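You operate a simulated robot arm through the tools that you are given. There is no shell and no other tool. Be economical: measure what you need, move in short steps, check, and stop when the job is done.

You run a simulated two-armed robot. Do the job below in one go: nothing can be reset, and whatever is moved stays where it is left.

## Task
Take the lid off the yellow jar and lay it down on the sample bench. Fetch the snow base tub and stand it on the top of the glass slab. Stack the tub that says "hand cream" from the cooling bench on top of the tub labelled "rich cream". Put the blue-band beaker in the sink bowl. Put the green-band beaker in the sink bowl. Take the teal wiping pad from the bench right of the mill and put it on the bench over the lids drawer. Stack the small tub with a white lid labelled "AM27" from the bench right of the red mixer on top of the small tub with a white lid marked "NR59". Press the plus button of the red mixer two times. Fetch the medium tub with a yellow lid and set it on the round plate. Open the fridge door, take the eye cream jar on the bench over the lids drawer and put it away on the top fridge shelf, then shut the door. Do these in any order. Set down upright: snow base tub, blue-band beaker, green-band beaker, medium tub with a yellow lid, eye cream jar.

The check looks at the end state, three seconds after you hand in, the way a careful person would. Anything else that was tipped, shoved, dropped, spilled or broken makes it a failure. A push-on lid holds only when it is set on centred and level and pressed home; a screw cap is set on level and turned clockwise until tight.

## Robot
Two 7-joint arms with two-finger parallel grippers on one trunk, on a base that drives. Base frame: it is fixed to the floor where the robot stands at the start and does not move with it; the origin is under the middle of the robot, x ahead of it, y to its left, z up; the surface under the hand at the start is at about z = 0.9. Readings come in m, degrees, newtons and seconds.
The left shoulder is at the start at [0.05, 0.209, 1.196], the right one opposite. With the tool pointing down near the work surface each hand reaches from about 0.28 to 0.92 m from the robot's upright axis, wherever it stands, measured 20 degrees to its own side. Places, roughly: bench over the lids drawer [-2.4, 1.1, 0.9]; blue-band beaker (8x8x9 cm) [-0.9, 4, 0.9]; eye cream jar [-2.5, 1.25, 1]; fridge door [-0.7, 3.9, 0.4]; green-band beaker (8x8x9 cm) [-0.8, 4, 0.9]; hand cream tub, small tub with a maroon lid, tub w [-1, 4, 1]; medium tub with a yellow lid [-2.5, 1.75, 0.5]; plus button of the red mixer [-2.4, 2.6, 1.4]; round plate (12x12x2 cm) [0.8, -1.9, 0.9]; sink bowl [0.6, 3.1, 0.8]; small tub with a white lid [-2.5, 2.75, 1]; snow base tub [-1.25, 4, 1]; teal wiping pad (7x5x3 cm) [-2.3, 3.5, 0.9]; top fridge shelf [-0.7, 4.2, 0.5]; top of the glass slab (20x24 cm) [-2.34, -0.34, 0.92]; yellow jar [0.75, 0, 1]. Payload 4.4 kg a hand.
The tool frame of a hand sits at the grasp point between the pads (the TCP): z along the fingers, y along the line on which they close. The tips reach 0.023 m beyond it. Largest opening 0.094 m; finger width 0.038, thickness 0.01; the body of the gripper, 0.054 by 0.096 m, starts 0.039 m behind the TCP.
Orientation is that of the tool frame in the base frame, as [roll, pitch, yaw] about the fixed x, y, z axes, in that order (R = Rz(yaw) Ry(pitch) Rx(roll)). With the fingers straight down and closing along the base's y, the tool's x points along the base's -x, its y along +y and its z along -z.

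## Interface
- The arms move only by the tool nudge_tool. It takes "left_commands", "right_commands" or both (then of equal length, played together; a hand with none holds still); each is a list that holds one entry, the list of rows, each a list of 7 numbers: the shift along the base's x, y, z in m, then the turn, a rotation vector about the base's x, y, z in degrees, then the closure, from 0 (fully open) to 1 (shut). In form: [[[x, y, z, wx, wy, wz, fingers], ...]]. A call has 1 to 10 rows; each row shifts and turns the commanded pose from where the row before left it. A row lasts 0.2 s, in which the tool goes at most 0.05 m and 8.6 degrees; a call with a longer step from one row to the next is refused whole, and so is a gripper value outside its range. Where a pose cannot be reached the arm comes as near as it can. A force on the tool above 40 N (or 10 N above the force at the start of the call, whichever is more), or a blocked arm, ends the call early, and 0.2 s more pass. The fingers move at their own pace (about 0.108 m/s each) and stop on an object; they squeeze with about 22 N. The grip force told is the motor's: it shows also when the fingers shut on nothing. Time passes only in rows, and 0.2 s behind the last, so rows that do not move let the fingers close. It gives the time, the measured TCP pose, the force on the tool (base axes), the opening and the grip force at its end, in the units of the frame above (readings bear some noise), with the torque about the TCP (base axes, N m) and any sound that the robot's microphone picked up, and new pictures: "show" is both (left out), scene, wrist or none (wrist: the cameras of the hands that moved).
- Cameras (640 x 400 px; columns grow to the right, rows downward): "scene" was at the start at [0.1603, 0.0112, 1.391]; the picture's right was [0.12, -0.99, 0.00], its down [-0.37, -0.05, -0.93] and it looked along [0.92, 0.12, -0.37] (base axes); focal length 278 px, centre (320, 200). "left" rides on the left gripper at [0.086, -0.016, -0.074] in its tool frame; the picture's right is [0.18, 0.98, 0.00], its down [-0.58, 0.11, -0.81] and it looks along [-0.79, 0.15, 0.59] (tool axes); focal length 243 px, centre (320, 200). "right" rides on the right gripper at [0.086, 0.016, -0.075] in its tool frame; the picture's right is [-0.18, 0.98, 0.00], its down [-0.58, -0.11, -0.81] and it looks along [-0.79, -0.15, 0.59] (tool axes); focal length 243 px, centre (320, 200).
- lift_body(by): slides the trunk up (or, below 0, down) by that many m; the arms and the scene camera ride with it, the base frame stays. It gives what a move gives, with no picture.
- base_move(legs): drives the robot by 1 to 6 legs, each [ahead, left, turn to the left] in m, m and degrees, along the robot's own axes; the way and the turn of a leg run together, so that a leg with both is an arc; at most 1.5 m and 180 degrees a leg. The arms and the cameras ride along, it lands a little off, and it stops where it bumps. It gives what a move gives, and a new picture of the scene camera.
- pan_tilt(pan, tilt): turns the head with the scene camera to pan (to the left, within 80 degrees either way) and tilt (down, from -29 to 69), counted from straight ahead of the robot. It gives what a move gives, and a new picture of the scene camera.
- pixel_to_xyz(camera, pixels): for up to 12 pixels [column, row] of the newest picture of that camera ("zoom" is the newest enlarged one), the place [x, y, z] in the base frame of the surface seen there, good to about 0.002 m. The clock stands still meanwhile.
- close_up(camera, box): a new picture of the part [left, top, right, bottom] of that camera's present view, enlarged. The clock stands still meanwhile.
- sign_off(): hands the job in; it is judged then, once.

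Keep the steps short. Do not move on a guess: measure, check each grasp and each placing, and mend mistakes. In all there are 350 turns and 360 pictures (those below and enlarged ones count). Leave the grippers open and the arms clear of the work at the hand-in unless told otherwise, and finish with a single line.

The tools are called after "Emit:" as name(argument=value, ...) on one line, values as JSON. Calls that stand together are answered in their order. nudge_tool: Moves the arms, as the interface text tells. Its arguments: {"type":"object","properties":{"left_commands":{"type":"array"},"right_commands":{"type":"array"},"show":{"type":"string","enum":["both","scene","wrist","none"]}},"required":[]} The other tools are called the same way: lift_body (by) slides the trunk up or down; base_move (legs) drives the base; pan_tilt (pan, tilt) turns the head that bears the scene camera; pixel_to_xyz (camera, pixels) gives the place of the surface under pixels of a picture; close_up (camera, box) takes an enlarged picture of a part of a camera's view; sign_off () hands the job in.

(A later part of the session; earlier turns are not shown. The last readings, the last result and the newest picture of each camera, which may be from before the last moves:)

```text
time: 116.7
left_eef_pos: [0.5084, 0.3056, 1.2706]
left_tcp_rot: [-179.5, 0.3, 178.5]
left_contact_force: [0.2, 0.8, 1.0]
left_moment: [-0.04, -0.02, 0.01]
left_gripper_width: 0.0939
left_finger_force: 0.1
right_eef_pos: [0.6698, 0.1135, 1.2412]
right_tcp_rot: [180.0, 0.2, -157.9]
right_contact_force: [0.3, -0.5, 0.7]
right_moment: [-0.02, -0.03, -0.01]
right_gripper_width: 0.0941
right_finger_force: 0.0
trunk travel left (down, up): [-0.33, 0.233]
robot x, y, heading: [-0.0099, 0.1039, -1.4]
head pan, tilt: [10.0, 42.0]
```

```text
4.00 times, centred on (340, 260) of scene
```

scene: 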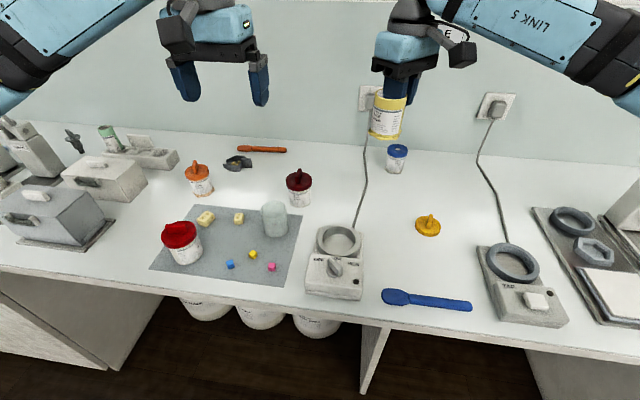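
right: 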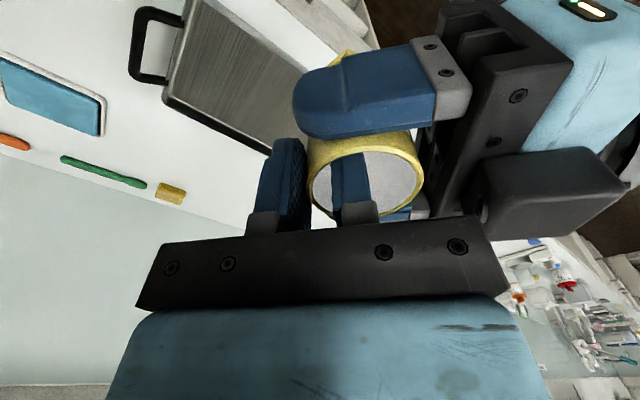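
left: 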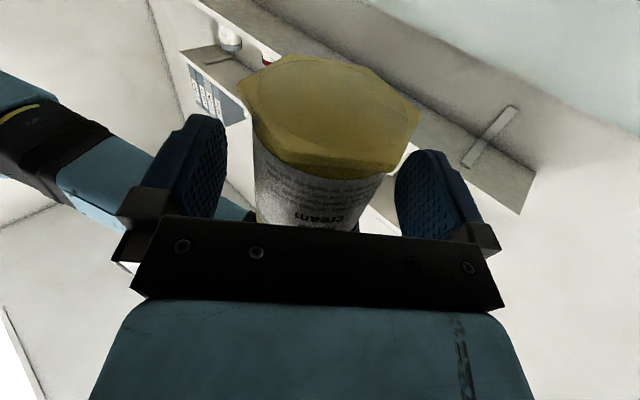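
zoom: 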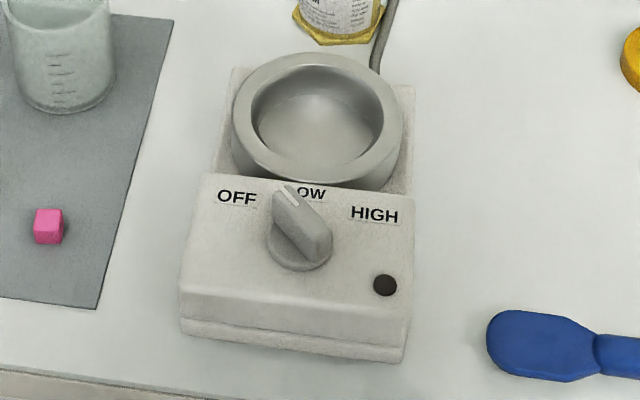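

Knob LED is dark and the posture looks as before. Now on to the cooling bench (y ≈ 4): I'll back off and turn left 90° to see the way.

Emit:
base_move(legs=[[-0.75, 0, 0], [0, 0, 91.5]])

Emit:
pan_tilt(pan=0, tilt=18)

```text
time: 124.7
left_eef_pos: [-0.9857, 0.6444, 1.2702]
left_tcp_rot: [-179.5, 0.2, -91.5]
left_contact_force: [-0.6, 0.5, 0.6]
left_moment: [0.01, -0.01, 0.01]
left_gripper_width: 0.0941
left_finger_force: 0.0
right_eef_pos: [-0.7951, 0.8064, 1.242]
right_tcp_rot: [179.9, 0.2, -67.9]
right_contact_force: [0.4, -0.8, -0.1]
right_moment: [0.01, -0.01, 0.0]
right_gripper_width: 0.094
right_finger_force: 0.0
trunk travel left (down, up): [-0.33, 0.233]
robot x, y, heading: [-0.7875, 0.1253, 88.8]
head pan, tilt: [10.0, 42.0]
```

scene: 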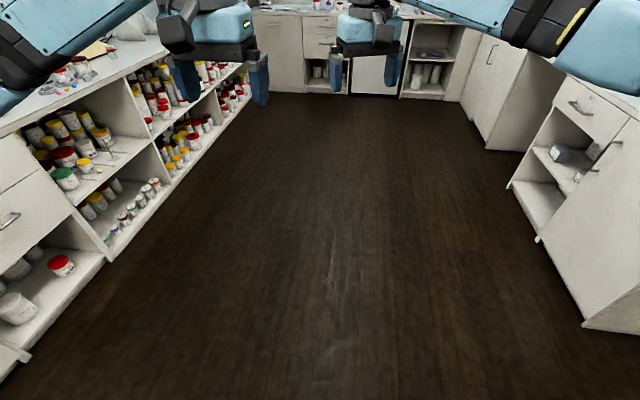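

```text
time: 125.6
left_eef_pos: [-0.988, 0.6442, 1.2711]
left_tcp_rot: [-179.5, 0.2, -91.6]
left_contact_force: [-0.8, 0.5, -0.5]
left_moment: [-0.02, 0.03, 0.01]
left_gripper_width: 0.0941
left_finger_force: 0.0
right_eef_pos: [-0.7958, 0.8048, 1.2414]
right_tcp_rot: [-180.0, 0.1, -67.8]
right_contact_force: [0.1, -0.2, 0.7]
right_moment: [0.01, -0.01, -0.02]
right_gripper_width: 0.0939
right_finger_force: 0.1
trunk travel left (down, up): [-0.33, 0.233]
robot x, y, heading: [-0.7814, 0.1224, 88.8]
head pan, tilt: [0.0, 18.0]
```

scene: 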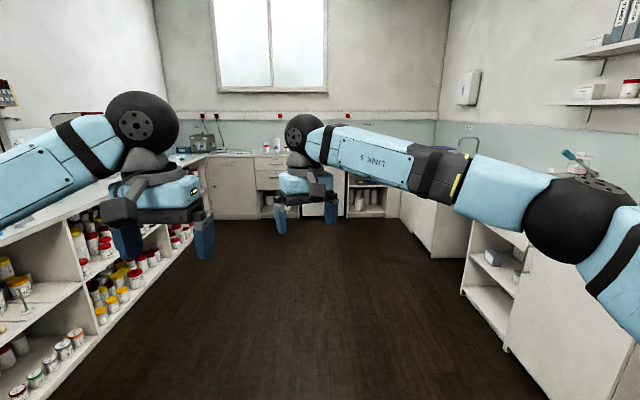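

The aisle is clear. Driving ahead toward the cooling bench, and straightening the right hand.

Emit:
base_move(legs=[[1.5, 0, 1.2], [1.35, 0, 0]])

Emit:
nudge_tool(right_commands=[[[0.03, -0.02, 0.02, 0, 0, -8, 0], [0.03, -0.03, 0.02, 0, 0, -8, 0], [0.03, -0.03, 0, 0, 0, -7, 0]]], show="none")

Emit:
pan_tilt(pan=0, tilt=32)

```text
time: 139.2
left_eef_pos: [-0.8833, 3.4596, 1.2691]
left_tcp_rot: [-179.6, 0.2, -93.2]
left_contact_force: [-0.3, 0.3, -0.4]
left_moment: [-0.01, 0.01, -0.03]
left_gripper_width: 0.0939
left_finger_force: 0.1
right_eef_pos: [-0.6858, 3.616, 1.2418]
right_tcp_rot: [180.0, 0.2, -69.6]
right_contact_force: [0.2, 0.8, 0.7]
right_moment: [0.0, 0.04, -0.04]
right_gripper_width: 0.094
right_finger_force: 0.0
trunk travel left (down, up): [-0.33, 0.233]
robot x, y, heading: [-0.693, 2.9337, 86.6]
head pan, tilt: [0.0, 18.0]
```

scene: 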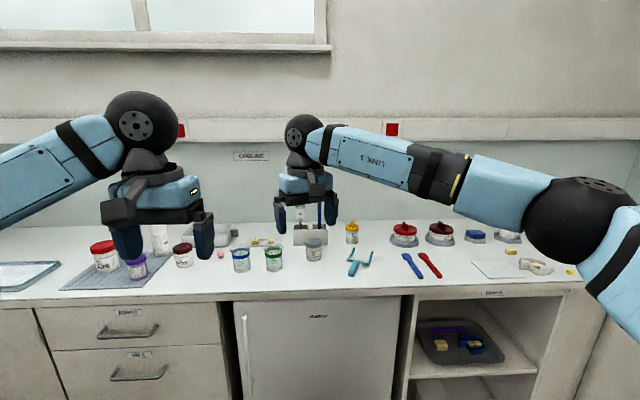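

```text
time: 140.0
left_eef_pos: [-0.8811, 3.4599, 1.271]
left_tcp_rot: [-179.5, 0.3, -93.2]
left_contact_force: [0.5, -0.6, 0.2]
left_moment: [0.02, 0.04, 0.0]
left_gripper_width: 0.0941
left_finger_force: 0.0
right_eef_pos: [-0.5926, 3.5336, 1.2799]
right_tcp_rot: [179.8, 0.2, -92.7]
right_contact_force: [1.0, -0.7, -0.7]
right_moment: [0.03, 0.01, 0.03]
right_gripper_width: 0.0938
right_finger_force: 0.1
trunk travel left (down, up): [-0.33, 0.233]
robot x, y, heading: [-0.6975, 2.9352, 87.0]
head pan, tilt: [0.0, 18.0]
```

```text
time: 140.8
left_eef_pos: [-0.8848, 3.4598, 1.2706]
left_tcp_rot: [-179.5, 0.1, -93.3]
left_contact_force: [0.3, 0.1, 0.0]
left_moment: [0.0, 0.02, 0.01]
left_gripper_width: 0.0942
left_finger_force: 0.1
right_eef_pos: [-0.5954, 3.5348, 1.2796]
right_tcp_rot: [-180.0, 0.2, -92.5]
right_contact_force: [0.5, 0.1, 0.2]
right_moment: [0.01, 0.01, 0.01]
right_gripper_width: 0.094
right_finger_force: 0.0
trunk travel left (down, up): [-0.33, 0.233]
robot x, y, heading: [-0.6944, 2.9291, 86.8]
head pan, tilt: [0.0, 32.0]
```

scene: 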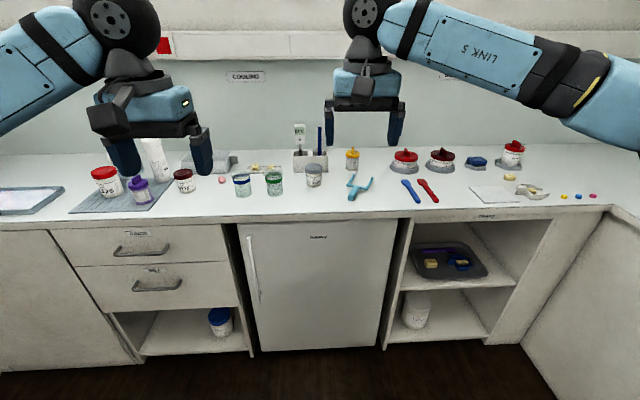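

Good view. Enlarged views of the left part and the right part of the bench.

Emit:
close_up(camera="scene", box=[80, 120, 340, 220])

Emit:
close_up(camera="scene", box=[330, 120, 560, 220])

Emit:
pixel_to_xyz(camera="scene", pixels=[[242, 180], [242, 192], [273, 178], [274, 192], [105, 170], [182, 172], [183, 186], [352, 154], [405, 155], [105, 188], [138, 186]])

```text
2.46 times, centred on (210, 170) of scene
```

zoom: 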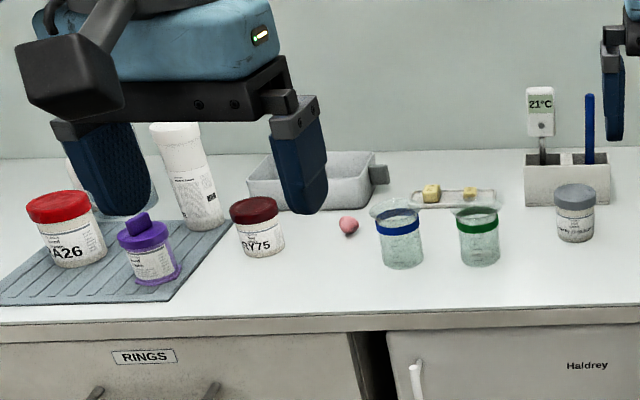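

```text
2.78 times, centred on (445, 170) of scene
```

zoom: 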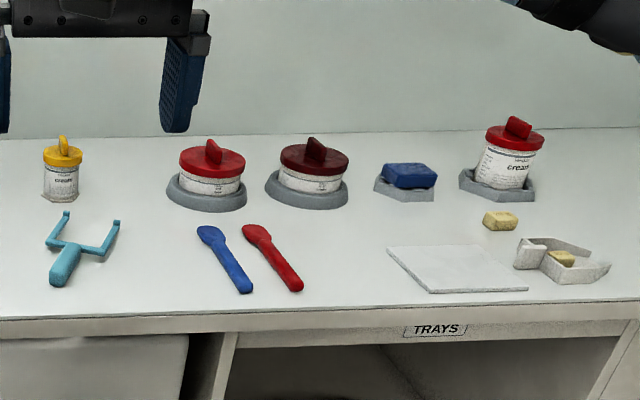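

```text
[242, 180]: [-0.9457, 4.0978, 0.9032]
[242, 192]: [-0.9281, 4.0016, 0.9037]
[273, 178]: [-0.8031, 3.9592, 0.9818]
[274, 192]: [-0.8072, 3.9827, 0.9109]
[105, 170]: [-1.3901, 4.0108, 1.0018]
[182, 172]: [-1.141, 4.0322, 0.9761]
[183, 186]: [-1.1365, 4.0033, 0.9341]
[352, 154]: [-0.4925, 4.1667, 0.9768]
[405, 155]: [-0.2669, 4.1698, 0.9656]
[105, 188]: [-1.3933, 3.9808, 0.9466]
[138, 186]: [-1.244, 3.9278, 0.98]
```

I need to read the labels at left. Driving left 0.45 m and ahead 0.2 m, then zooming.

Emit:
base_move(legs=[[0.2, 0.42, 3]])

Emit:
nudge_tool(left_commands=[[[-0.03, -0.04, 0.0, 0, 0, 0, 0], [-0.03, -0.04, 0, 0, 0, 0, 0], [-0.03, -0.04, 0, 0, 0, 0, 0], [-0.03, -0.04, 0, 0, 0, 0, 0]]], right_commands=[[[0.03, -0.04, 0.0, 0, 0, 0, 0], [0.03, -0.04, 0, 0, 0, 0, 0], [0.03, -0.04, 0, 0, 0, 0, 0], [0.03, -0.04, 0, 0, 0, 0, 0]]], show="none")

Emit:
pan_tilt(pan=5, tilt=32)

```text
time: 145.0
left_eef_pos: [-1.3313, 3.645, 1.2705]
left_tcp_rot: [-179.6, 0.1, -89.4]
left_contact_force: [0.1, -0.2, 0.2]
left_moment: [0.0, -0.01, 0.01]
left_gripper_width: 0.0941
left_finger_force: 0.0
right_eef_pos: [-1.0482, 3.7405, 1.2799]
right_tcp_rot: [-180.0, 0.2, -88.8]
right_contact_force: [0.1, -0.1, -0.7]
right_moment: [0.04, -0.01, -0.02]
right_gripper_width: 0.0942
right_finger_force: 0.0
trunk travel left (down, up): [-0.33, 0.233]
robot x, y, heading: [-1.1122, 3.1314, 90.8]
head pan, tilt: [0.0, 32.0]
```

scene: 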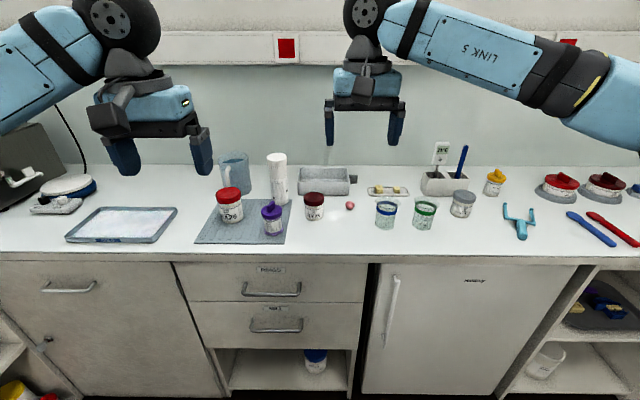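

```text
time: 146.0
left_eef_pos: [-1.4518, 3.4832, 1.2675]
left_tcp_rot: [-179.5, 0.4, -89.5]
left_contact_force: [-0.1, -1.3, 0.5]
left_moment: [0.05, -0.02, -0.01]
left_gripper_width: 0.094
left_finger_force: 0.0
right_eef_pos: [-0.9308, 3.5771, 1.2834]
right_tcp_rot: [180.0, 0.3, -88.9]
right_contact_force: [0.2, -0.4, 0.0]
right_moment: [0.09, 0.03, 0.01]
right_gripper_width: 0.0938
right_finger_force: 0.0
trunk travel left (down, up): [-0.33, 0.233]
robot x, y, heading: [-1.1107, 3.1333, 90.7]
head pan, tilt: [0.0, 32.0]
```

```text
time: 146.6
left_eef_pos: [-1.4506, 3.4877, 1.266]
left_tcp_rot: [-179.6, 0.3, -89.5]
left_contact_force: [-0.1, 0.2, -0.2]
left_moment: [0.01, 0.04, 0.0]
left_gripper_width: 0.0942
left_finger_force: 0.1
right_eef_pos: [-0.9317, 3.5819, 1.2805]
right_tcp_rot: [-180.0, 0.2, -88.8]
right_contact_force: [1.2, 0.0, 0.5]
right_moment: [-0.05, 0.05, -0.05]
right_gripper_width: 0.0939
right_finger_force: 0.0
trunk travel left (down, up): [-0.33, 0.233]
robot x, y, heading: [-1.1106, 3.1335, 90.8]
head pan, tilt: [5.0, 32.0]
```

scene: 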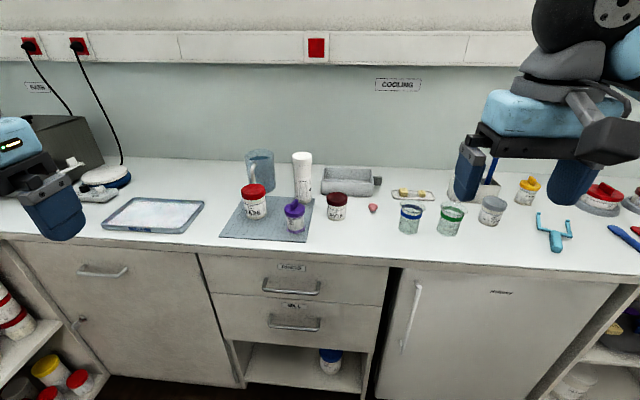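

Emit:
close_up(camera="scene", box=[230, 150, 358, 240])

Emit:
close_up(camera="scene", box=[390, 150, 550, 250])

```text
4.44 times, centred on (294, 195) of scene
```

zoom: 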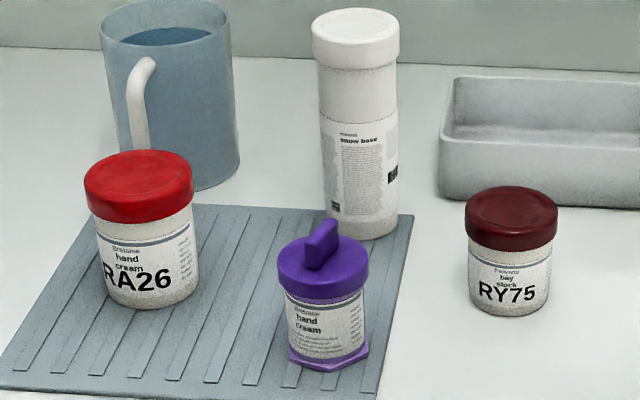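

```text
4.00 times, centred on (470, 200) of scene
```

zoom: 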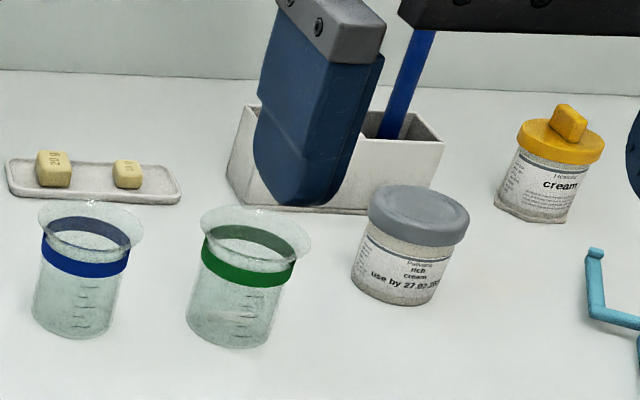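

Emit:
close_up(camera="scene", box=[318, 185, 358, 225])

Emit:
close_up(camera="scene", box=[236, 180, 316, 235])

Emit:
pan_tilt(pan=-35, tilt=25)

```text
10.00 times, centred on (338, 205) of scene
```

zoom: 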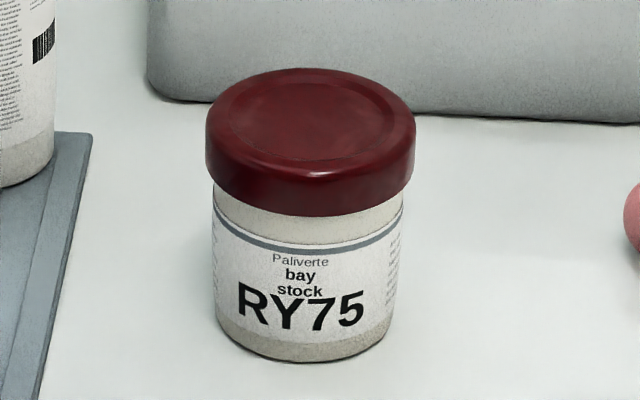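

```text
7.27 times, centred on (276, 208) of scene
```

zoom: 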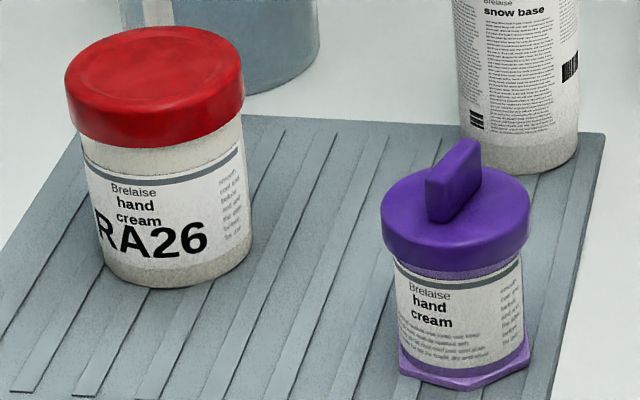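

```text
time: 147.7
left_eef_pos: [-1.4509, 3.4864, 1.2667]
left_tcp_rot: [-179.5, 0.2, -89.5]
left_contact_force: [1.5, -0.4, -0.6]
left_moment: [-0.02, 0.05, -0.02]
left_gripper_width: 0.094
left_finger_force: 0.0
right_eef_pos: [-0.931, 3.5815, 1.2801]
right_tcp_rot: [-179.9, 0.2, -88.9]
right_contact_force: [-0.8, -0.3, -0.1]
right_moment: [0.03, 0.0, 0.03]
right_gripper_width: 0.0938
right_finger_force: 0.1
trunk travel left (down, up): [-0.33, 0.233]
robot x, y, heading: [-1.11, 3.1306, 90.8]
head pan, tilt: [-35.0, 25.0]
```

scene: 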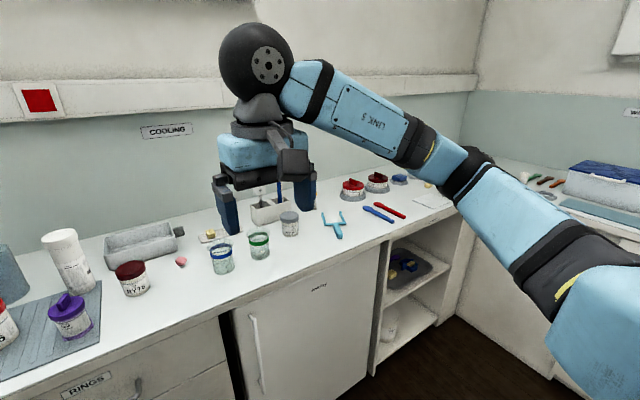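

Emit:
close_up(camera="scene", box=[270, 165, 450, 250])

```text
3.56 times, centred on (360, 208) of scene
```

zoom: 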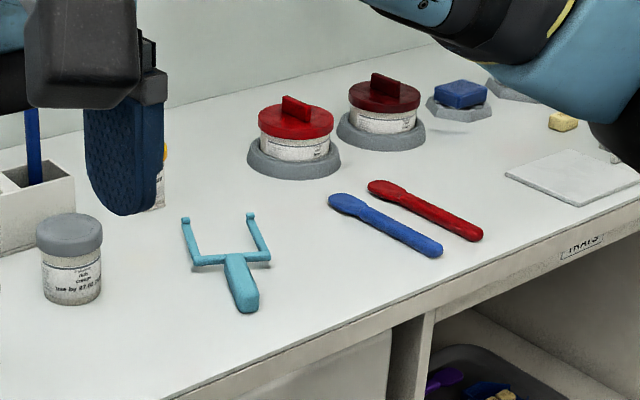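

RA26 "hand cream" (red flat lid) and gray-lid "rich cream" identified; snow base is the tall white one. I'll drive 0.15 m nearer and measure them.

Emit:
base_move(legs=[[0.15, 0.0, 0]])

Emit:
pan_tilt(pan=0, tilt=38)

Emit:
close_up(camera="scene", box=[160, 110, 320, 230])

Emit:
close_up(camera="scene", box=[320, 110, 480, 230])

```text
time: 149.1
left_eef_pos: [-1.4543, 3.6324, 1.2664]
left_tcp_rot: [-179.5, 0.3, -89.4]
left_contact_force: [-0.3, 0.3, 0.2]
left_moment: [0.01, 0.0, -0.04]
left_gripper_width: 0.0941
left_finger_force: 0.0
right_eef_pos: [-0.9341, 3.7272, 1.2804]
right_tcp_rot: [180.0, 0.2, -88.7]
right_contact_force: [-0.8, 0.5, -0.8]
right_moment: [0.0, 0.0, 0.0]
right_gripper_width: 0.0941
right_finger_force: 0.1
trunk travel left (down, up): [-0.33, 0.233]
robot x, y, heading: [-1.1122, 3.2813, 90.6]
head pan, tilt: [-35.0, 25.0]
```

scene: 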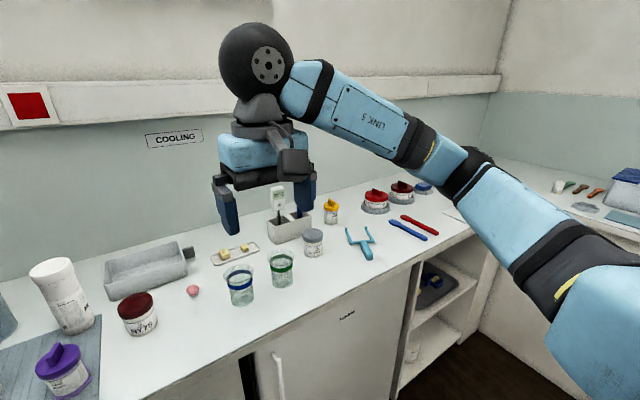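

```text
time: 150.1
left_eef_pos: [-1.4526, 3.633, 1.2656]
left_tcp_rot: [-179.5, 0.3, -89.5]
left_contact_force: [-0.1, -0.5, 0.7]
left_moment: [-0.02, -0.01, 0.01]
left_gripper_width: 0.0942
left_finger_force: 0.1
right_eef_pos: [-0.9336, 3.7287, 1.2795]
right_tcp_rot: [-179.9, 0.1, -88.6]
right_contact_force: [0.6, 0.3, 0.3]
right_moment: [0.0, -0.02, -0.03]
right_gripper_width: 0.0939
right_finger_force: 0.1
trunk travel left (down, up): [-0.33, 0.233]
robot x, y, heading: [-1.1172, 3.2791, 90.9]
head pan, tilt: [0.0, 38.0]
```

scene: 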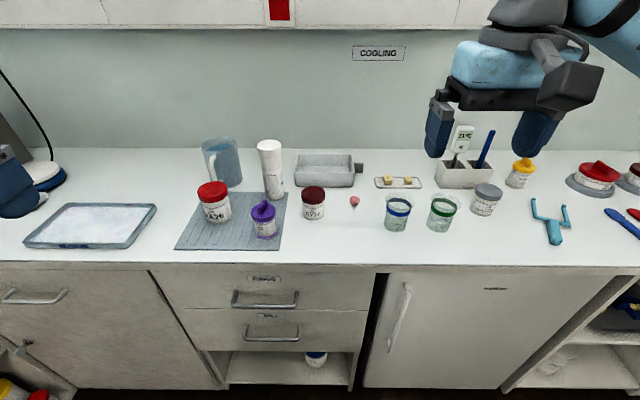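

```text
3.33 times, centred on (240, 170) of scene
```

zoom: 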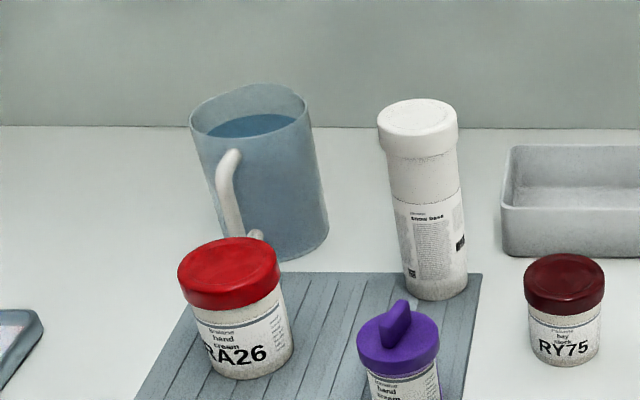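

```text
3.33 times, centred on (400, 170) of scene
```

zoom: 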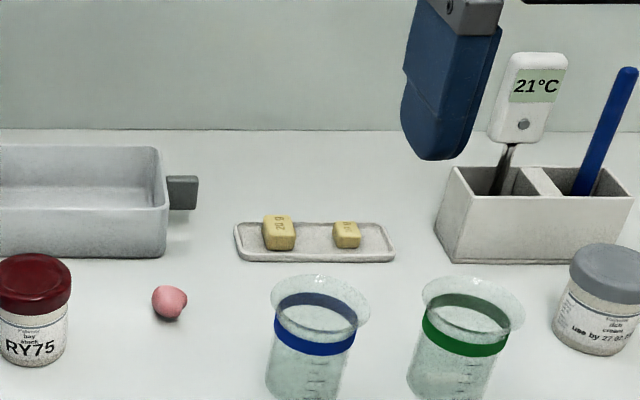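

Emit:
pixel_to_xyz(camera="zoom", pixels=[[276, 332], [353, 335], [315, 348], [424, 335], [505, 338], [465, 352], [570, 270], [605, 250], [610, 340], [315, 390], [315, 300]])

Emit:
pixel_to_xyz(camera="scene", pixels=[[197, 192], [230, 188], [213, 199], [212, 184], [217, 221], [258, 148], [282, 146], [270, 154], [270, 142], [275, 196], [264, 203], [313, 190]])

```text
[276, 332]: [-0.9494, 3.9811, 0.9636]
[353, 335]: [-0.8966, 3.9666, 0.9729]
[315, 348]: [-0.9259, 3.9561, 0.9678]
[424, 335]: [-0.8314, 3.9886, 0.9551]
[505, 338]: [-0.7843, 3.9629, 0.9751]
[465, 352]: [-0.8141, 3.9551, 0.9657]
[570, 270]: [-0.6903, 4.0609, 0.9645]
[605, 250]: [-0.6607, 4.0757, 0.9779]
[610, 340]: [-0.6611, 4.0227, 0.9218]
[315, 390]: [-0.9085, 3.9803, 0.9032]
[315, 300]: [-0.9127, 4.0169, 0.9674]
```

```text
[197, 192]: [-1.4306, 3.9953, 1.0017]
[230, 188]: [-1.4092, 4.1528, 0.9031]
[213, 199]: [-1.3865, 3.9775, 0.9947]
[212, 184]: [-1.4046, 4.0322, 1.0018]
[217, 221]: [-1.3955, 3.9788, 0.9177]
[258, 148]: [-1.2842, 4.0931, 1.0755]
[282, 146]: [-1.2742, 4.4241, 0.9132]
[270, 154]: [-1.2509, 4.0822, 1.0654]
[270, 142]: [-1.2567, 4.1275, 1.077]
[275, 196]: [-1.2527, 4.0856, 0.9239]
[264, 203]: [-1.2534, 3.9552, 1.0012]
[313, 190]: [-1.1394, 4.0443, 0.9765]
```

RA26 centre ≈ (-1.396, 4.011), lid top z 1.002. Left hand goes above it.

Emit:
nudge_tool(left_commands=[[[0.0071, 0.0473, -0.01, 0, 0, 0, 0], [0.0071, 0.0473, -0.01, 0, 0, 0, 0], [0.0071, 0.0473, -0.01, 0, 0, 0, 0], [0.0071, 0.0473, -0.01, 0, 0, 0, 0], [0.0071, 0.0473, -0.01, 0, 0, 0, 0], [0.0071, 0.0473, -0.01, 0, 0, 0, 0], [0.0071, 0.0473, -0.01, 0, 0, 0, 0], [0.0071, 0.0473, -0.01, 0, 0, 0, 0], [0, 0, -0.045, 0, 0, 0, 0], [0, 0, -0.045, 0, 0, 0, 0]]], show="none")

Emit:
close_up(camera="left", box=[160, 0, 480, 200])

Emit:
close_up(camera="scene", box=[130, 90, 290, 250])

```text
time: 152.3
left_eef_pos: [-1.3932, 4.0094, 1.0912]
left_tcp_rot: [-179.6, 0.3, -89.4]
left_contact_force: [0.0, 0.2, 0.2]
left_moment: [-0.02, 0.04, -0.01]
left_gripper_width: 0.0937
left_finger_force: 0.0
right_eef_pos: [-0.9337, 3.7296, 1.2787]
right_tcp_rot: [-180.0, 0.2, -88.6]
right_contact_force: [0.1, 0.3, 0.6]
right_moment: [-0.03, -0.02, 0.0]
right_gripper_width: 0.0941
right_finger_force: 0.0
trunk travel left (down, up): [-0.33, 0.233]
robot x, y, heading: [-1.1144, 3.2787, 90.7]
head pan, tilt: [0.0, 38.0]
```

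```text
2.00 times, centred on (320, 100) of left
```

zoom: 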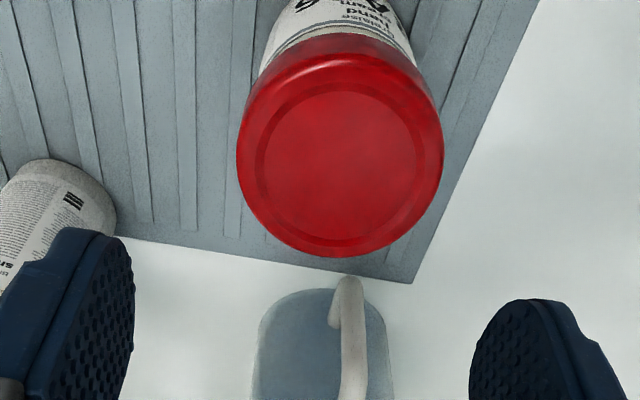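

```text
2.50 times, centred on (210, 170) of scene
```

zoom: 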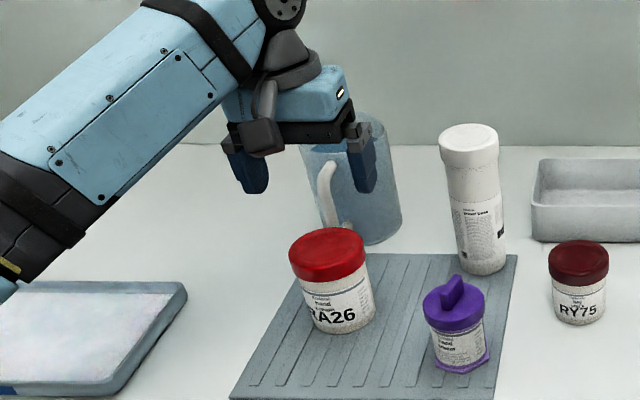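

Emit:
close_up(camera="left", box=[160, 0, 480, 200])

Emit:
pixel_to_xyz(camera="zoom", pixels=[[245, 165], [436, 165], [340, 85], [340, 245], [270, 110], [410, 225], [410, 110], [270, 225], [100, 330], [540, 360], [390, 330]])

```text
2.00 times, centred on (320, 100) of left
```

zoom: 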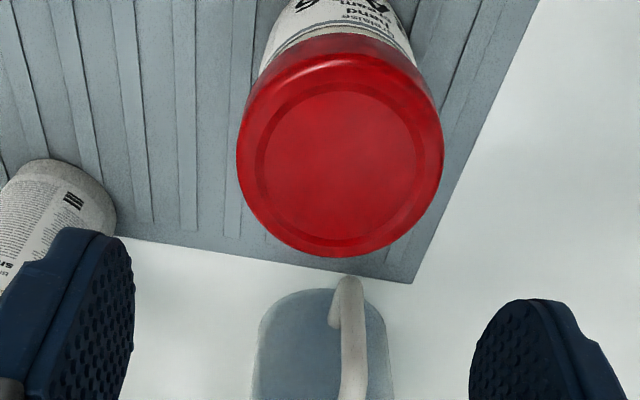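

```text
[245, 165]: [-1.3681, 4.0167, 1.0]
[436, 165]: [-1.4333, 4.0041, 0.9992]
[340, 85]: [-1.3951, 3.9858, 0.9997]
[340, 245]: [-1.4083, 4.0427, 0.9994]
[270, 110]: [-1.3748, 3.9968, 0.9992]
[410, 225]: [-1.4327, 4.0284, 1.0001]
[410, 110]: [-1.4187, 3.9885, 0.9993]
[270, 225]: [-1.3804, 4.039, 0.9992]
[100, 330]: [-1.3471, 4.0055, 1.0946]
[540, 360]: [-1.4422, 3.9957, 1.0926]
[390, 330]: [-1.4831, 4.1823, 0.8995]
```

Lid centre (-1.401, 4.013). Centring, descending to z 0.982 and closing.

Emit:
nudge_tool(left_commands=[[[-0.007, 0.003, -0.035, 0, 0, 0, 0], [0, 0, -0.04, 0, 0, 0, 0], [0, 0, -0.033, 0, 0, 0, 0], [0, 0, 0, 0, 0, 0, 0], [0, 0, 0, 0, 0, 0, 0.2], [0, 0, 0, 0, 0, 0, 0.4], [0, 0, 0, 0, 0, 0, 0.6], [0, 0, 0, 0, 0, 0, 0.6]]], show="none")

Emit:
close_up(camera="scene", box=[130, 90, 290, 250])

```text
time: 154.1
left_eef_pos: [-1.4008, 4.0123, 0.9878]
left_tcp_rot: [-179.5, 0.2, -89.4]
left_contact_force: [1.3, -0.8, -0.1]
left_moment: [0.01, -0.07, 0.01]
left_gripper_width: 0.0734
left_finger_force: 22.5
right_eef_pos: [-0.9337, 3.7265, 1.2799]
right_tcp_rot: [179.9, 0.2, -88.8]
right_contact_force: [0.3, 1.2, 0.7]
right_moment: [-0.01, -0.06, -0.02]
right_gripper_width: 0.0938
right_finger_force: 0.0
trunk travel left (down, up): [-0.33, 0.233]
robot x, y, heading: [-1.1154, 3.2827, 90.8]
head pan, tilt: [0.0, 38.0]
```

```text
2.50 times, centred on (210, 170) of scene
```

zoom: 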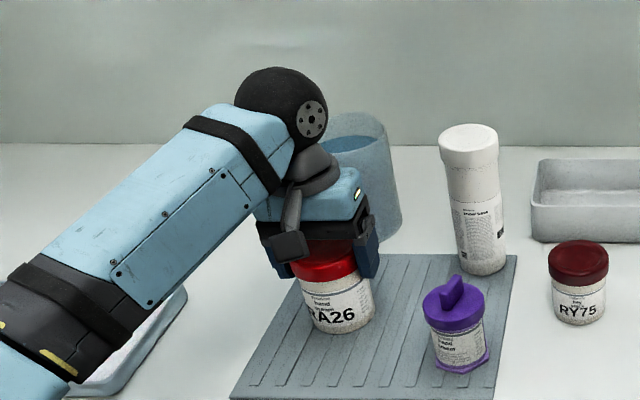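

Gripped at 73 mm. Lifting.

Emit:
nudge_tool(left_commands=[[[0, 0, 0.01, 0, 0, 0, 0.6], [0, 0, 0.03, 0, 0, 0, 0.6], [0, 0, 0.045, 0, 0, 0, 0.6], [0, 0, 0.045, 0, 0, 0, 0.6], [0, 0, 0.045, 0, 0, 0, 0.6], [0, 0, 0.045, 0, 0, 0, 0.6]]], show="scene")

Emit:
pixel_to_xyz(camera="scene", pixels=[[215, 225], [230, 240], [490, 187], [475, 195], [500, 195], [488, 200], [486, 212]])

```text
time: 155.5
left_eef_pos: [-1.4026, 4.0158, 1.2097]
left_tcp_rot: [-179.5, 0.2, -89.3]
left_contact_force: [0.7, 0.2, -1.1]
left_moment: [0.03, 0.04, -0.02]
left_gripper_width: 0.0734
left_finger_force: 21.9
right_eef_pos: [-0.9334, 3.7267, 1.2805]
right_tcp_rot: [-180.0, 0.2, -88.7]
right_contact_force: [0.3, -0.2, -0.3]
right_moment: [0.01, 0.02, -0.01]
right_gripper_width: 0.094
right_finger_force: 0.0
trunk travel left (down, up): [-0.33, 0.233]
robot x, y, heading: [-1.1123, 3.2789, 90.8]
head pan, tilt: [0.0, 38.0]
```

scene: 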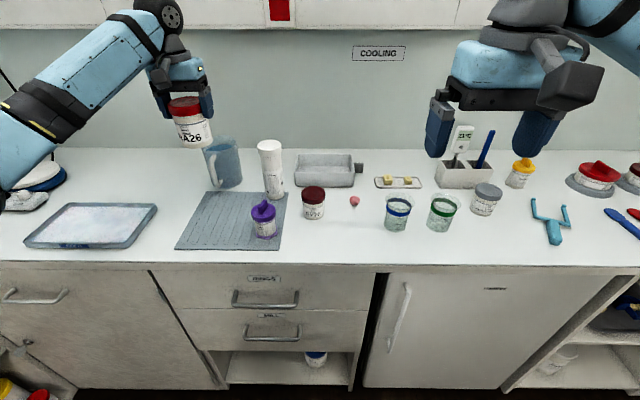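

```text
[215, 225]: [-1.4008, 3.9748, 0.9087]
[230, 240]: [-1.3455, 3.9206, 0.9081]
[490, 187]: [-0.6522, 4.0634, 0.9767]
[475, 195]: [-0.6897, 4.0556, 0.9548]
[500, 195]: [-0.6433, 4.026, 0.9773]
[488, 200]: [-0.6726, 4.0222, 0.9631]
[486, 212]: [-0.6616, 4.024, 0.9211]
```

Driving right 0.745 m to bring the tub over "rich cream".

Emit:
base_move(legs=[[0, -0.745, 0]])

Emit:
pan_tilt(pan=18, tilt=38)

```text
time: 162.7
left_eef_pos: [-0.621, 4.0251, 1.2089]
left_tcp_rot: [-179.4, 0.3, -90.4]
left_contact_force: [0.2, 0.0, -2.6]
left_moment: [0.0, 0.03, -0.02]
left_gripper_width: 0.0731
left_finger_force: 22.2
right_eef_pos: [-0.1556, 3.7274, 1.2814]
right_tcp_rot: [180.0, 0.2, -89.7]
right_contact_force: [0.2, 0.3, 0.2]
right_moment: [-0.02, 0.01, 0.01]
right_gripper_width: 0.0942
right_finger_force: 0.0
trunk travel left (down, up): [-0.33, 0.233]
robot x, y, heading: [-0.3406, 3.2799, 89.6]
head pan, tilt: [0.0, 38.0]
```

scene: 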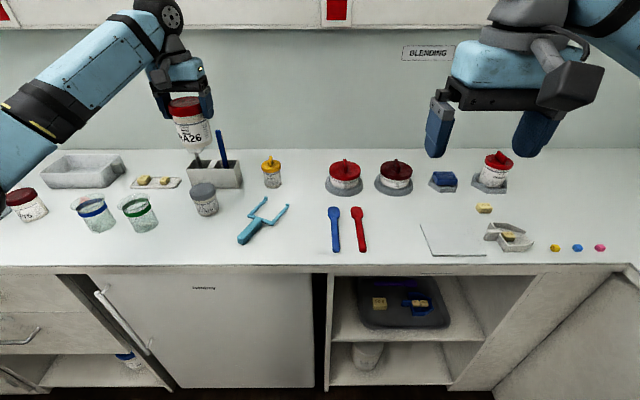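

```text
time: 163.5
left_eef_pos: [-0.6203, 4.0242, 1.2078]
left_tcp_rot: [-179.5, 0.3, -90.5]
left_contact_force: [0.4, -0.1, -2.6]
left_moment: [0.0, 0.01, -0.02]
left_gripper_width: 0.0734
left_finger_force: 21.9
right_eef_pos: [-0.1552, 3.7287, 1.2807]
right_tcp_rot: [-180.0, 0.2, -89.7]
right_contact_force: [0.0, -0.6, 0.6]
right_moment: [0.01, 0.04, 0.01]
right_gripper_width: 0.094
right_finger_force: 0.2
trunk travel left (down, up): [-0.33, 0.233]
robot x, y, heading: [-0.3423, 3.2806, 89.5]
head pan, tilt: [18.0, 38.0]
```

scene: 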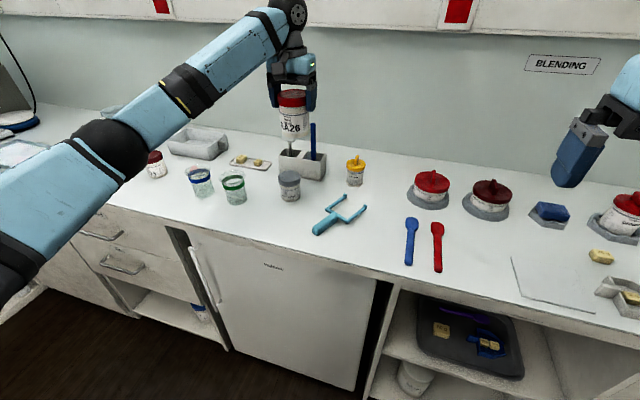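

Measuring the rich-cream lid precisely in an enlarged view.

Emit:
close_up(camera="scene", box=[250, 150, 330, 210])

```text
6.67 times, centred on (290, 180) of scene
```

zoom: 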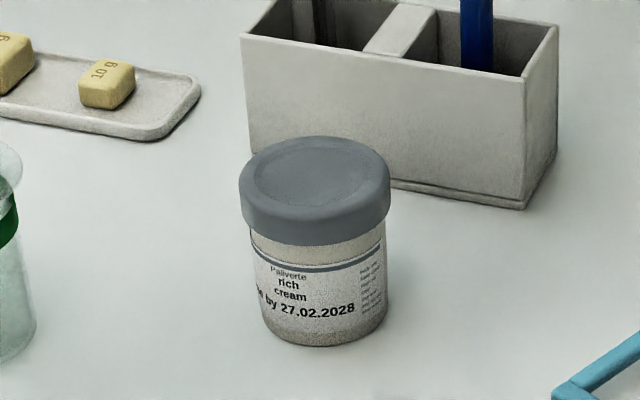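

Emit:
pixel_to_xyz(camera="zoom", pixels=[[246, 175], [384, 178], [315, 142], [315, 208], [270, 155], [360, 200], [360, 155], [268, 200], [250, 210], [386, 210], [540, 40]])

```text
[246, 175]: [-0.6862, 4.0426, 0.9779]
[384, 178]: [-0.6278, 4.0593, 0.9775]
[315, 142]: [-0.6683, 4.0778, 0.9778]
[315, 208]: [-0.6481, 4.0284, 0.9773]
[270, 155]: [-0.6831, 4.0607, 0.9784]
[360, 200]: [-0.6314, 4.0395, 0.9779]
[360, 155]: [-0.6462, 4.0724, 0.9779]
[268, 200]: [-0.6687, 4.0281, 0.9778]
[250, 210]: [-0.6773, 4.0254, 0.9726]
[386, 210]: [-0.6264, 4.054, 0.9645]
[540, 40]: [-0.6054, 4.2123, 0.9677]
```

Rich-cream lid centre (-0.6575, 4.051), top z 0.978. Moving over and lowering to just above it.

Emit:
nudge_tool(left_commands=[[[-0.019, 0.0135, 0, 0, 0, 0, 0.6], [-0.0185, 0.0135, 0, 0, 0, 0, 0.6], [0, 0, -0.045, 0, 0, 0, 0.6], [0, 0, -0.045, 0, 0, 0, 0.6], [0, 0, -0.04, 0, 0, 0, 0.6], [0, 0, 0, 0, 0, 0, 0.6], [0, 0, 0, 0, 0, 0, 0.6]]], show="none")

Emit:
close_up(camera="scene", box=[240, 110, 340, 210])

```text
time: 165.1
left_eef_pos: [-0.657, 4.0505, 1.0764]
left_tcp_rot: [-179.5, 0.2, -90.5]
left_contact_force: [0.0, -0.5, -1.6]
left_moment: [0.03, 0.03, -0.03]
left_gripper_width: 0.0734
left_finger_force: 21.5
right_eef_pos: [-0.1563, 3.7295, 1.2803]
right_tcp_rot: [-180.0, 0.2, -89.8]
right_contact_force: [0.5, 0.2, 0.7]
right_moment: [-0.03, -0.05, 0.01]
right_gripper_width: 0.0941
right_finger_force: 0.2
trunk travel left (down, up): [-0.33, 0.233]
robot x, y, heading: [-0.3427, 3.2825, 89.9]
head pan, tilt: [18.0, 38.0]
```

```text
4.00 times, centred on (290, 160) of scene
```

zoom: 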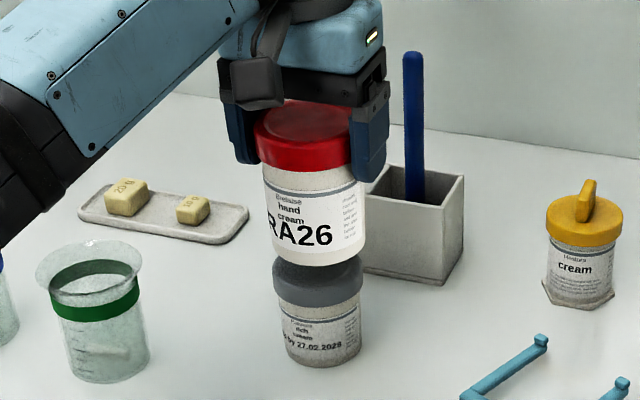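

Aligned. Lowering in small steps to contact.

Emit:
nudge_tool(left_commands=[[[0, 0, -0.008, 0, 0, 0, 0.6], [0, 0, -0.006, 0, 0, 0, 0.6], [0, 0, -0.003, 0, 0, 0, 0.6], [0, 0, 0, 0, 0, 0, 0.6]]], show="none")

Emit:
nudge_tool(left_commands=[[[0, 0, -0.002, 0, 0, 0, 0.6], [0, 0, -0.0015, 0, 0, 0, 0.6], [0, 0, 0, 0, 0, 0, 0.6]]], show="none")

```text
time: 166.1
left_eef_pos: [-0.657, 4.0505, 1.061]
left_tcp_rot: [-179.5, 0.2, -90.5]
left_contact_force: [0.5, 0.2, -1.6]
left_moment: [-0.03, 0.02, 0.0]
left_gripper_width: 0.0733
left_finger_force: 21.8
right_eef_pos: [-0.1559, 3.7281, 1.2801]
right_tcp_rot: [179.9, 0.2, -89.7]
right_contact_force: [-0.5, 0.9, -0.7]
right_moment: [0.02, -0.01, 0.01]
right_gripper_width: 0.0939
right_finger_force: 0.0
trunk travel left (down, up): [-0.33, 0.233]
robot x, y, heading: [-0.3416, 3.2787, 89.4]
head pan, tilt: [18.0, 38.0]
```

```text
time: 166.9
left_eef_pos: [-0.6593, 4.0521, 1.0571]
left_tcp_rot: [-179.4, 0.4, -90.6]
left_contact_force: [-1.4, 0.0, -0.8]
left_moment: [-0.01, 0.06, -0.01]
left_gripper_width: 0.0732
left_finger_force: 21.5
right_eef_pos: [-0.156, 3.7276, 1.2795]
right_tcp_rot: [180.0, 0.2, -89.7]
right_contact_force: [0.2, 0.2, 0.1]
right_moment: [0.03, -0.01, 0.02]
right_gripper_width: 0.094
right_finger_force: 0.0
trunk travel left (down, up): [-0.33, 0.233]
robot x, y, heading: [-0.3401, 3.2816, 89.8]
head pan, tilt: [18.0, 38.0]
```

Emit:
nudge_tool(left_commands=[[[0, 0, -0.0015, 0, 0, 0, 0.6], [0, 0, 0, 0, 0, 0, 0.6]]], show="none")

Emit:
close_up(camera="scene", box=[250, 120, 330, 200])

```text
time: 167.5
left_eef_pos: [-0.6578, 4.0499, 1.0577]
left_tcp_rot: [-179.5, 0.4, -90.6]
left_contact_force: [-1.7, 2.1, 6.5]
left_moment: [0.18, 0.41, -0.07]
left_gripper_width: 0.0734
left_finger_force: 21.7
right_eef_pos: [-0.1545, 3.7271, 1.2812]
right_tcp_rot: [180.0, 0.2, -89.7]
right_contact_force: [-0.6, 0.2, -0.1]
right_moment: [-0.01, 0.01, -0.01]
right_gripper_width: 0.0939
right_finger_force: 0.1
trunk travel left (down, up): [-0.33, 0.233]
robot x, y, heading: [-0.3449, 3.2849, 89.8]
head pan, tilt: [18.0, 38.0]
```

```text
5.00 times, centred on (290, 160) of scene
```

zoom: 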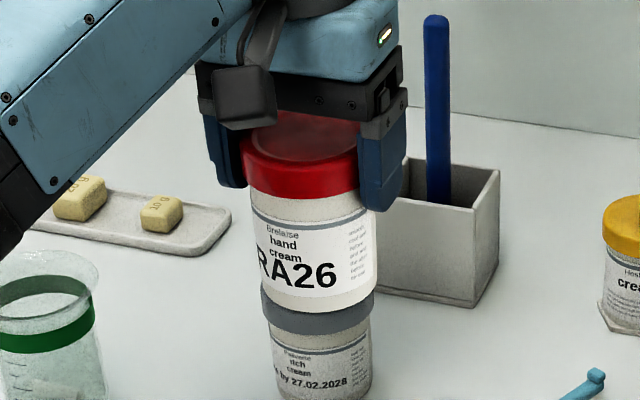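

Contact, centred. Releasing and lifting straight up.

Emit:
nudge_tool(left_commands=[[[0, 0, 0.001, 0, 0, 0, 0.6], [0, 0, 0, 0, 0, 0, 0.3], [0, 0, 0, 0, 0, 0, 0], [0, 0, 0, 0, 0, 0, 0], [0, 0, 0.02, 0, 0, 0, 0], [0, 0, 0.045, 0, 0, 0, 0], [0, 0, 0.045, 0, 0, 0, 0], [0, 0, 0.045, 0, 0, 0, 0], [0, -0.02, 0.04, 0, 0, 0, 0]]], show="none")

Emit:
close_up(camera="scene", box=[180, 90, 340, 210])

```text
time: 169.5
left_eef_pos: [-0.6603, 4.0258, 1.2524]
left_tcp_rot: [-179.4, 0.3, -90.5]
left_contact_force: [1.0, -0.1, 0.7]
left_moment: [0.0, 0.0, 0.01]
left_gripper_width: 0.0941
left_finger_force: 0.0
right_eef_pos: [-0.156, 3.7261, 1.2807]
right_tcp_rot: [179.9, 0.3, -89.7]
right_contact_force: [0.3, -0.7, -1.2]
right_moment: [0.03, -0.02, -0.02]
right_gripper_width: 0.0941
right_finger_force: 0.1
trunk travel left (down, up): [-0.33, 0.233]
robot x, y, heading: [-0.3403, 3.2817, 89.5]
head pan, tilt: [18.0, 38.0]
```

```text
3.33 times, centred on (260, 150) of scene
```

zoom: 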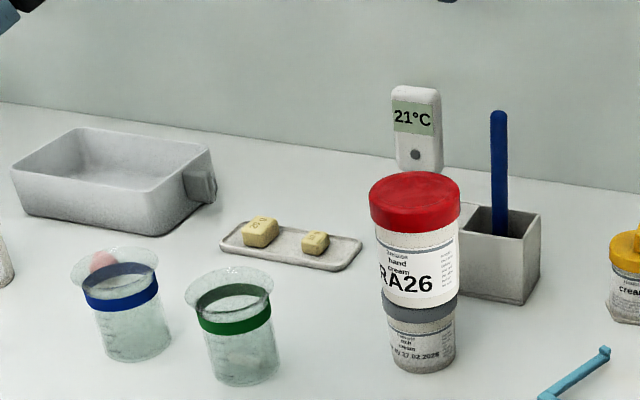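

Stack is good. Driving left 0.52 m to stand in front of the beakers.

Emit:
base_move(legs=[[0, 0.52, 0.8]])

Emit:
pan_tilt(pan=0, tilt=45)

Emit:
close_up(camera="scene", box=[240, 130, 400, 230])

```text
time: 174.7
left_eef_pos: [-1.2159, 4.0156, 1.2508]
left_tcp_rot: [-179.6, 0.3, -89.0]
left_contact_force: [0.5, 0.4, 1.0]
left_moment: [0.03, -0.01, 0.04]
left_gripper_width: 0.0938
left_finger_force: 0.1
right_eef_pos: [-0.7038, 3.7278, 1.2813]
right_tcp_rot: [-180.0, 0.3, -88.4]
right_contact_force: [0.2, -1.2, 0.0]
right_moment: [0.0, 0.0, 0.0]
right_gripper_width: 0.0942
right_finger_force: 0.1
trunk travel left (down, up): [-0.33, 0.233]
robot x, y, heading: [-0.8782, 3.2785, 91.3]
head pan, tilt: [18.0, 38.0]
```

scene: 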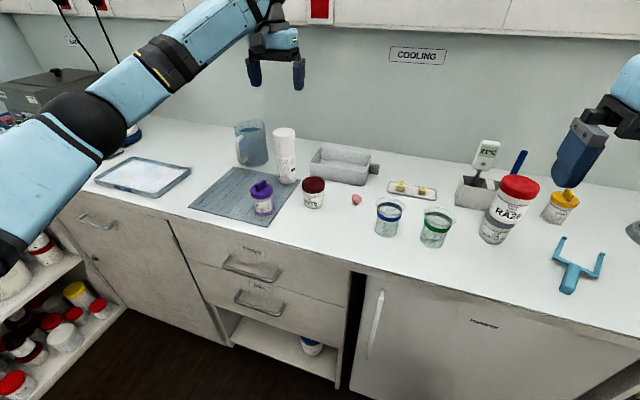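

```text
time: 175.5
left_eef_pos: [-1.217, 4.0167, 1.2503]
left_tcp_rot: [-179.5, 0.1, -89.1]
left_contact_force: [-0.3, 0.7, 0.1]
left_moment: [-0.02, 0.02, -0.01]
left_gripper_width: 0.0939
left_finger_force: 0.0
right_eef_pos: [-0.7044, 3.7289, 1.281]
right_tcp_rot: [-180.0, 0.2, -88.2]
right_contact_force: [-0.3, -0.3, -0.1]
right_moment: [0.0, -0.03, -0.05]
right_gripper_width: 0.0939
right_finger_force: 0.1
trunk travel left (down, up): [-0.33, 0.233]
robot x, y, heading: [-0.8812, 3.2758, 91.4]
head pan, tilt: [0.0, 45.0]
```

scene: 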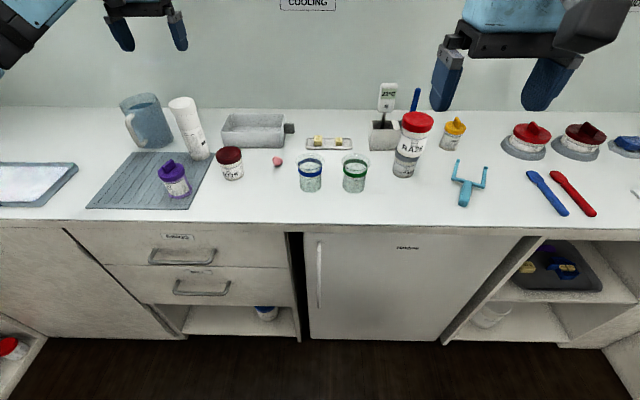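

```text
4.00 times, centred on (320, 180) of scene
```

zoom: 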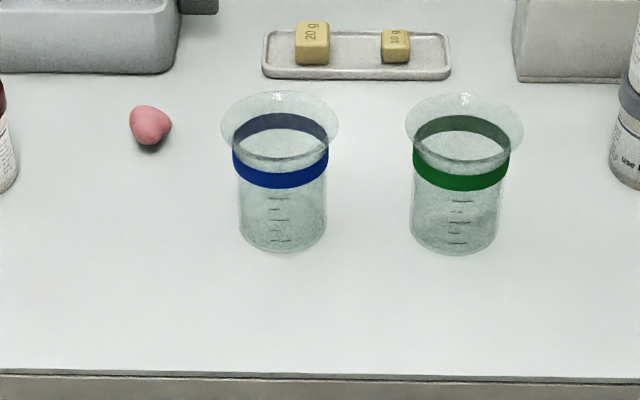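

Emit:
pixel_to_xyz(camera="zoom", pixels=[[236, 165], [326, 165], [281, 180], [281, 122], [414, 170], [507, 170], [461, 183], [461, 122], [281, 248], [461, 250], [280, 95], [465, 98]])

```text
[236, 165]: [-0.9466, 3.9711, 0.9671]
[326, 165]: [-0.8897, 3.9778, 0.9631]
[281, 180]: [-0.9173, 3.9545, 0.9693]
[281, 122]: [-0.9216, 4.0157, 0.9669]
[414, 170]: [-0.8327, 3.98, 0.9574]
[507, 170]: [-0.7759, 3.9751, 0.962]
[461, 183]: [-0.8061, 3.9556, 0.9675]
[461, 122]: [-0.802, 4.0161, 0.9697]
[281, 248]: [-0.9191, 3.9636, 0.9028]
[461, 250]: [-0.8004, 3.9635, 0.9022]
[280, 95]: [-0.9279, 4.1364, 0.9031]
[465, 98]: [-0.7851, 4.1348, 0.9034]
```

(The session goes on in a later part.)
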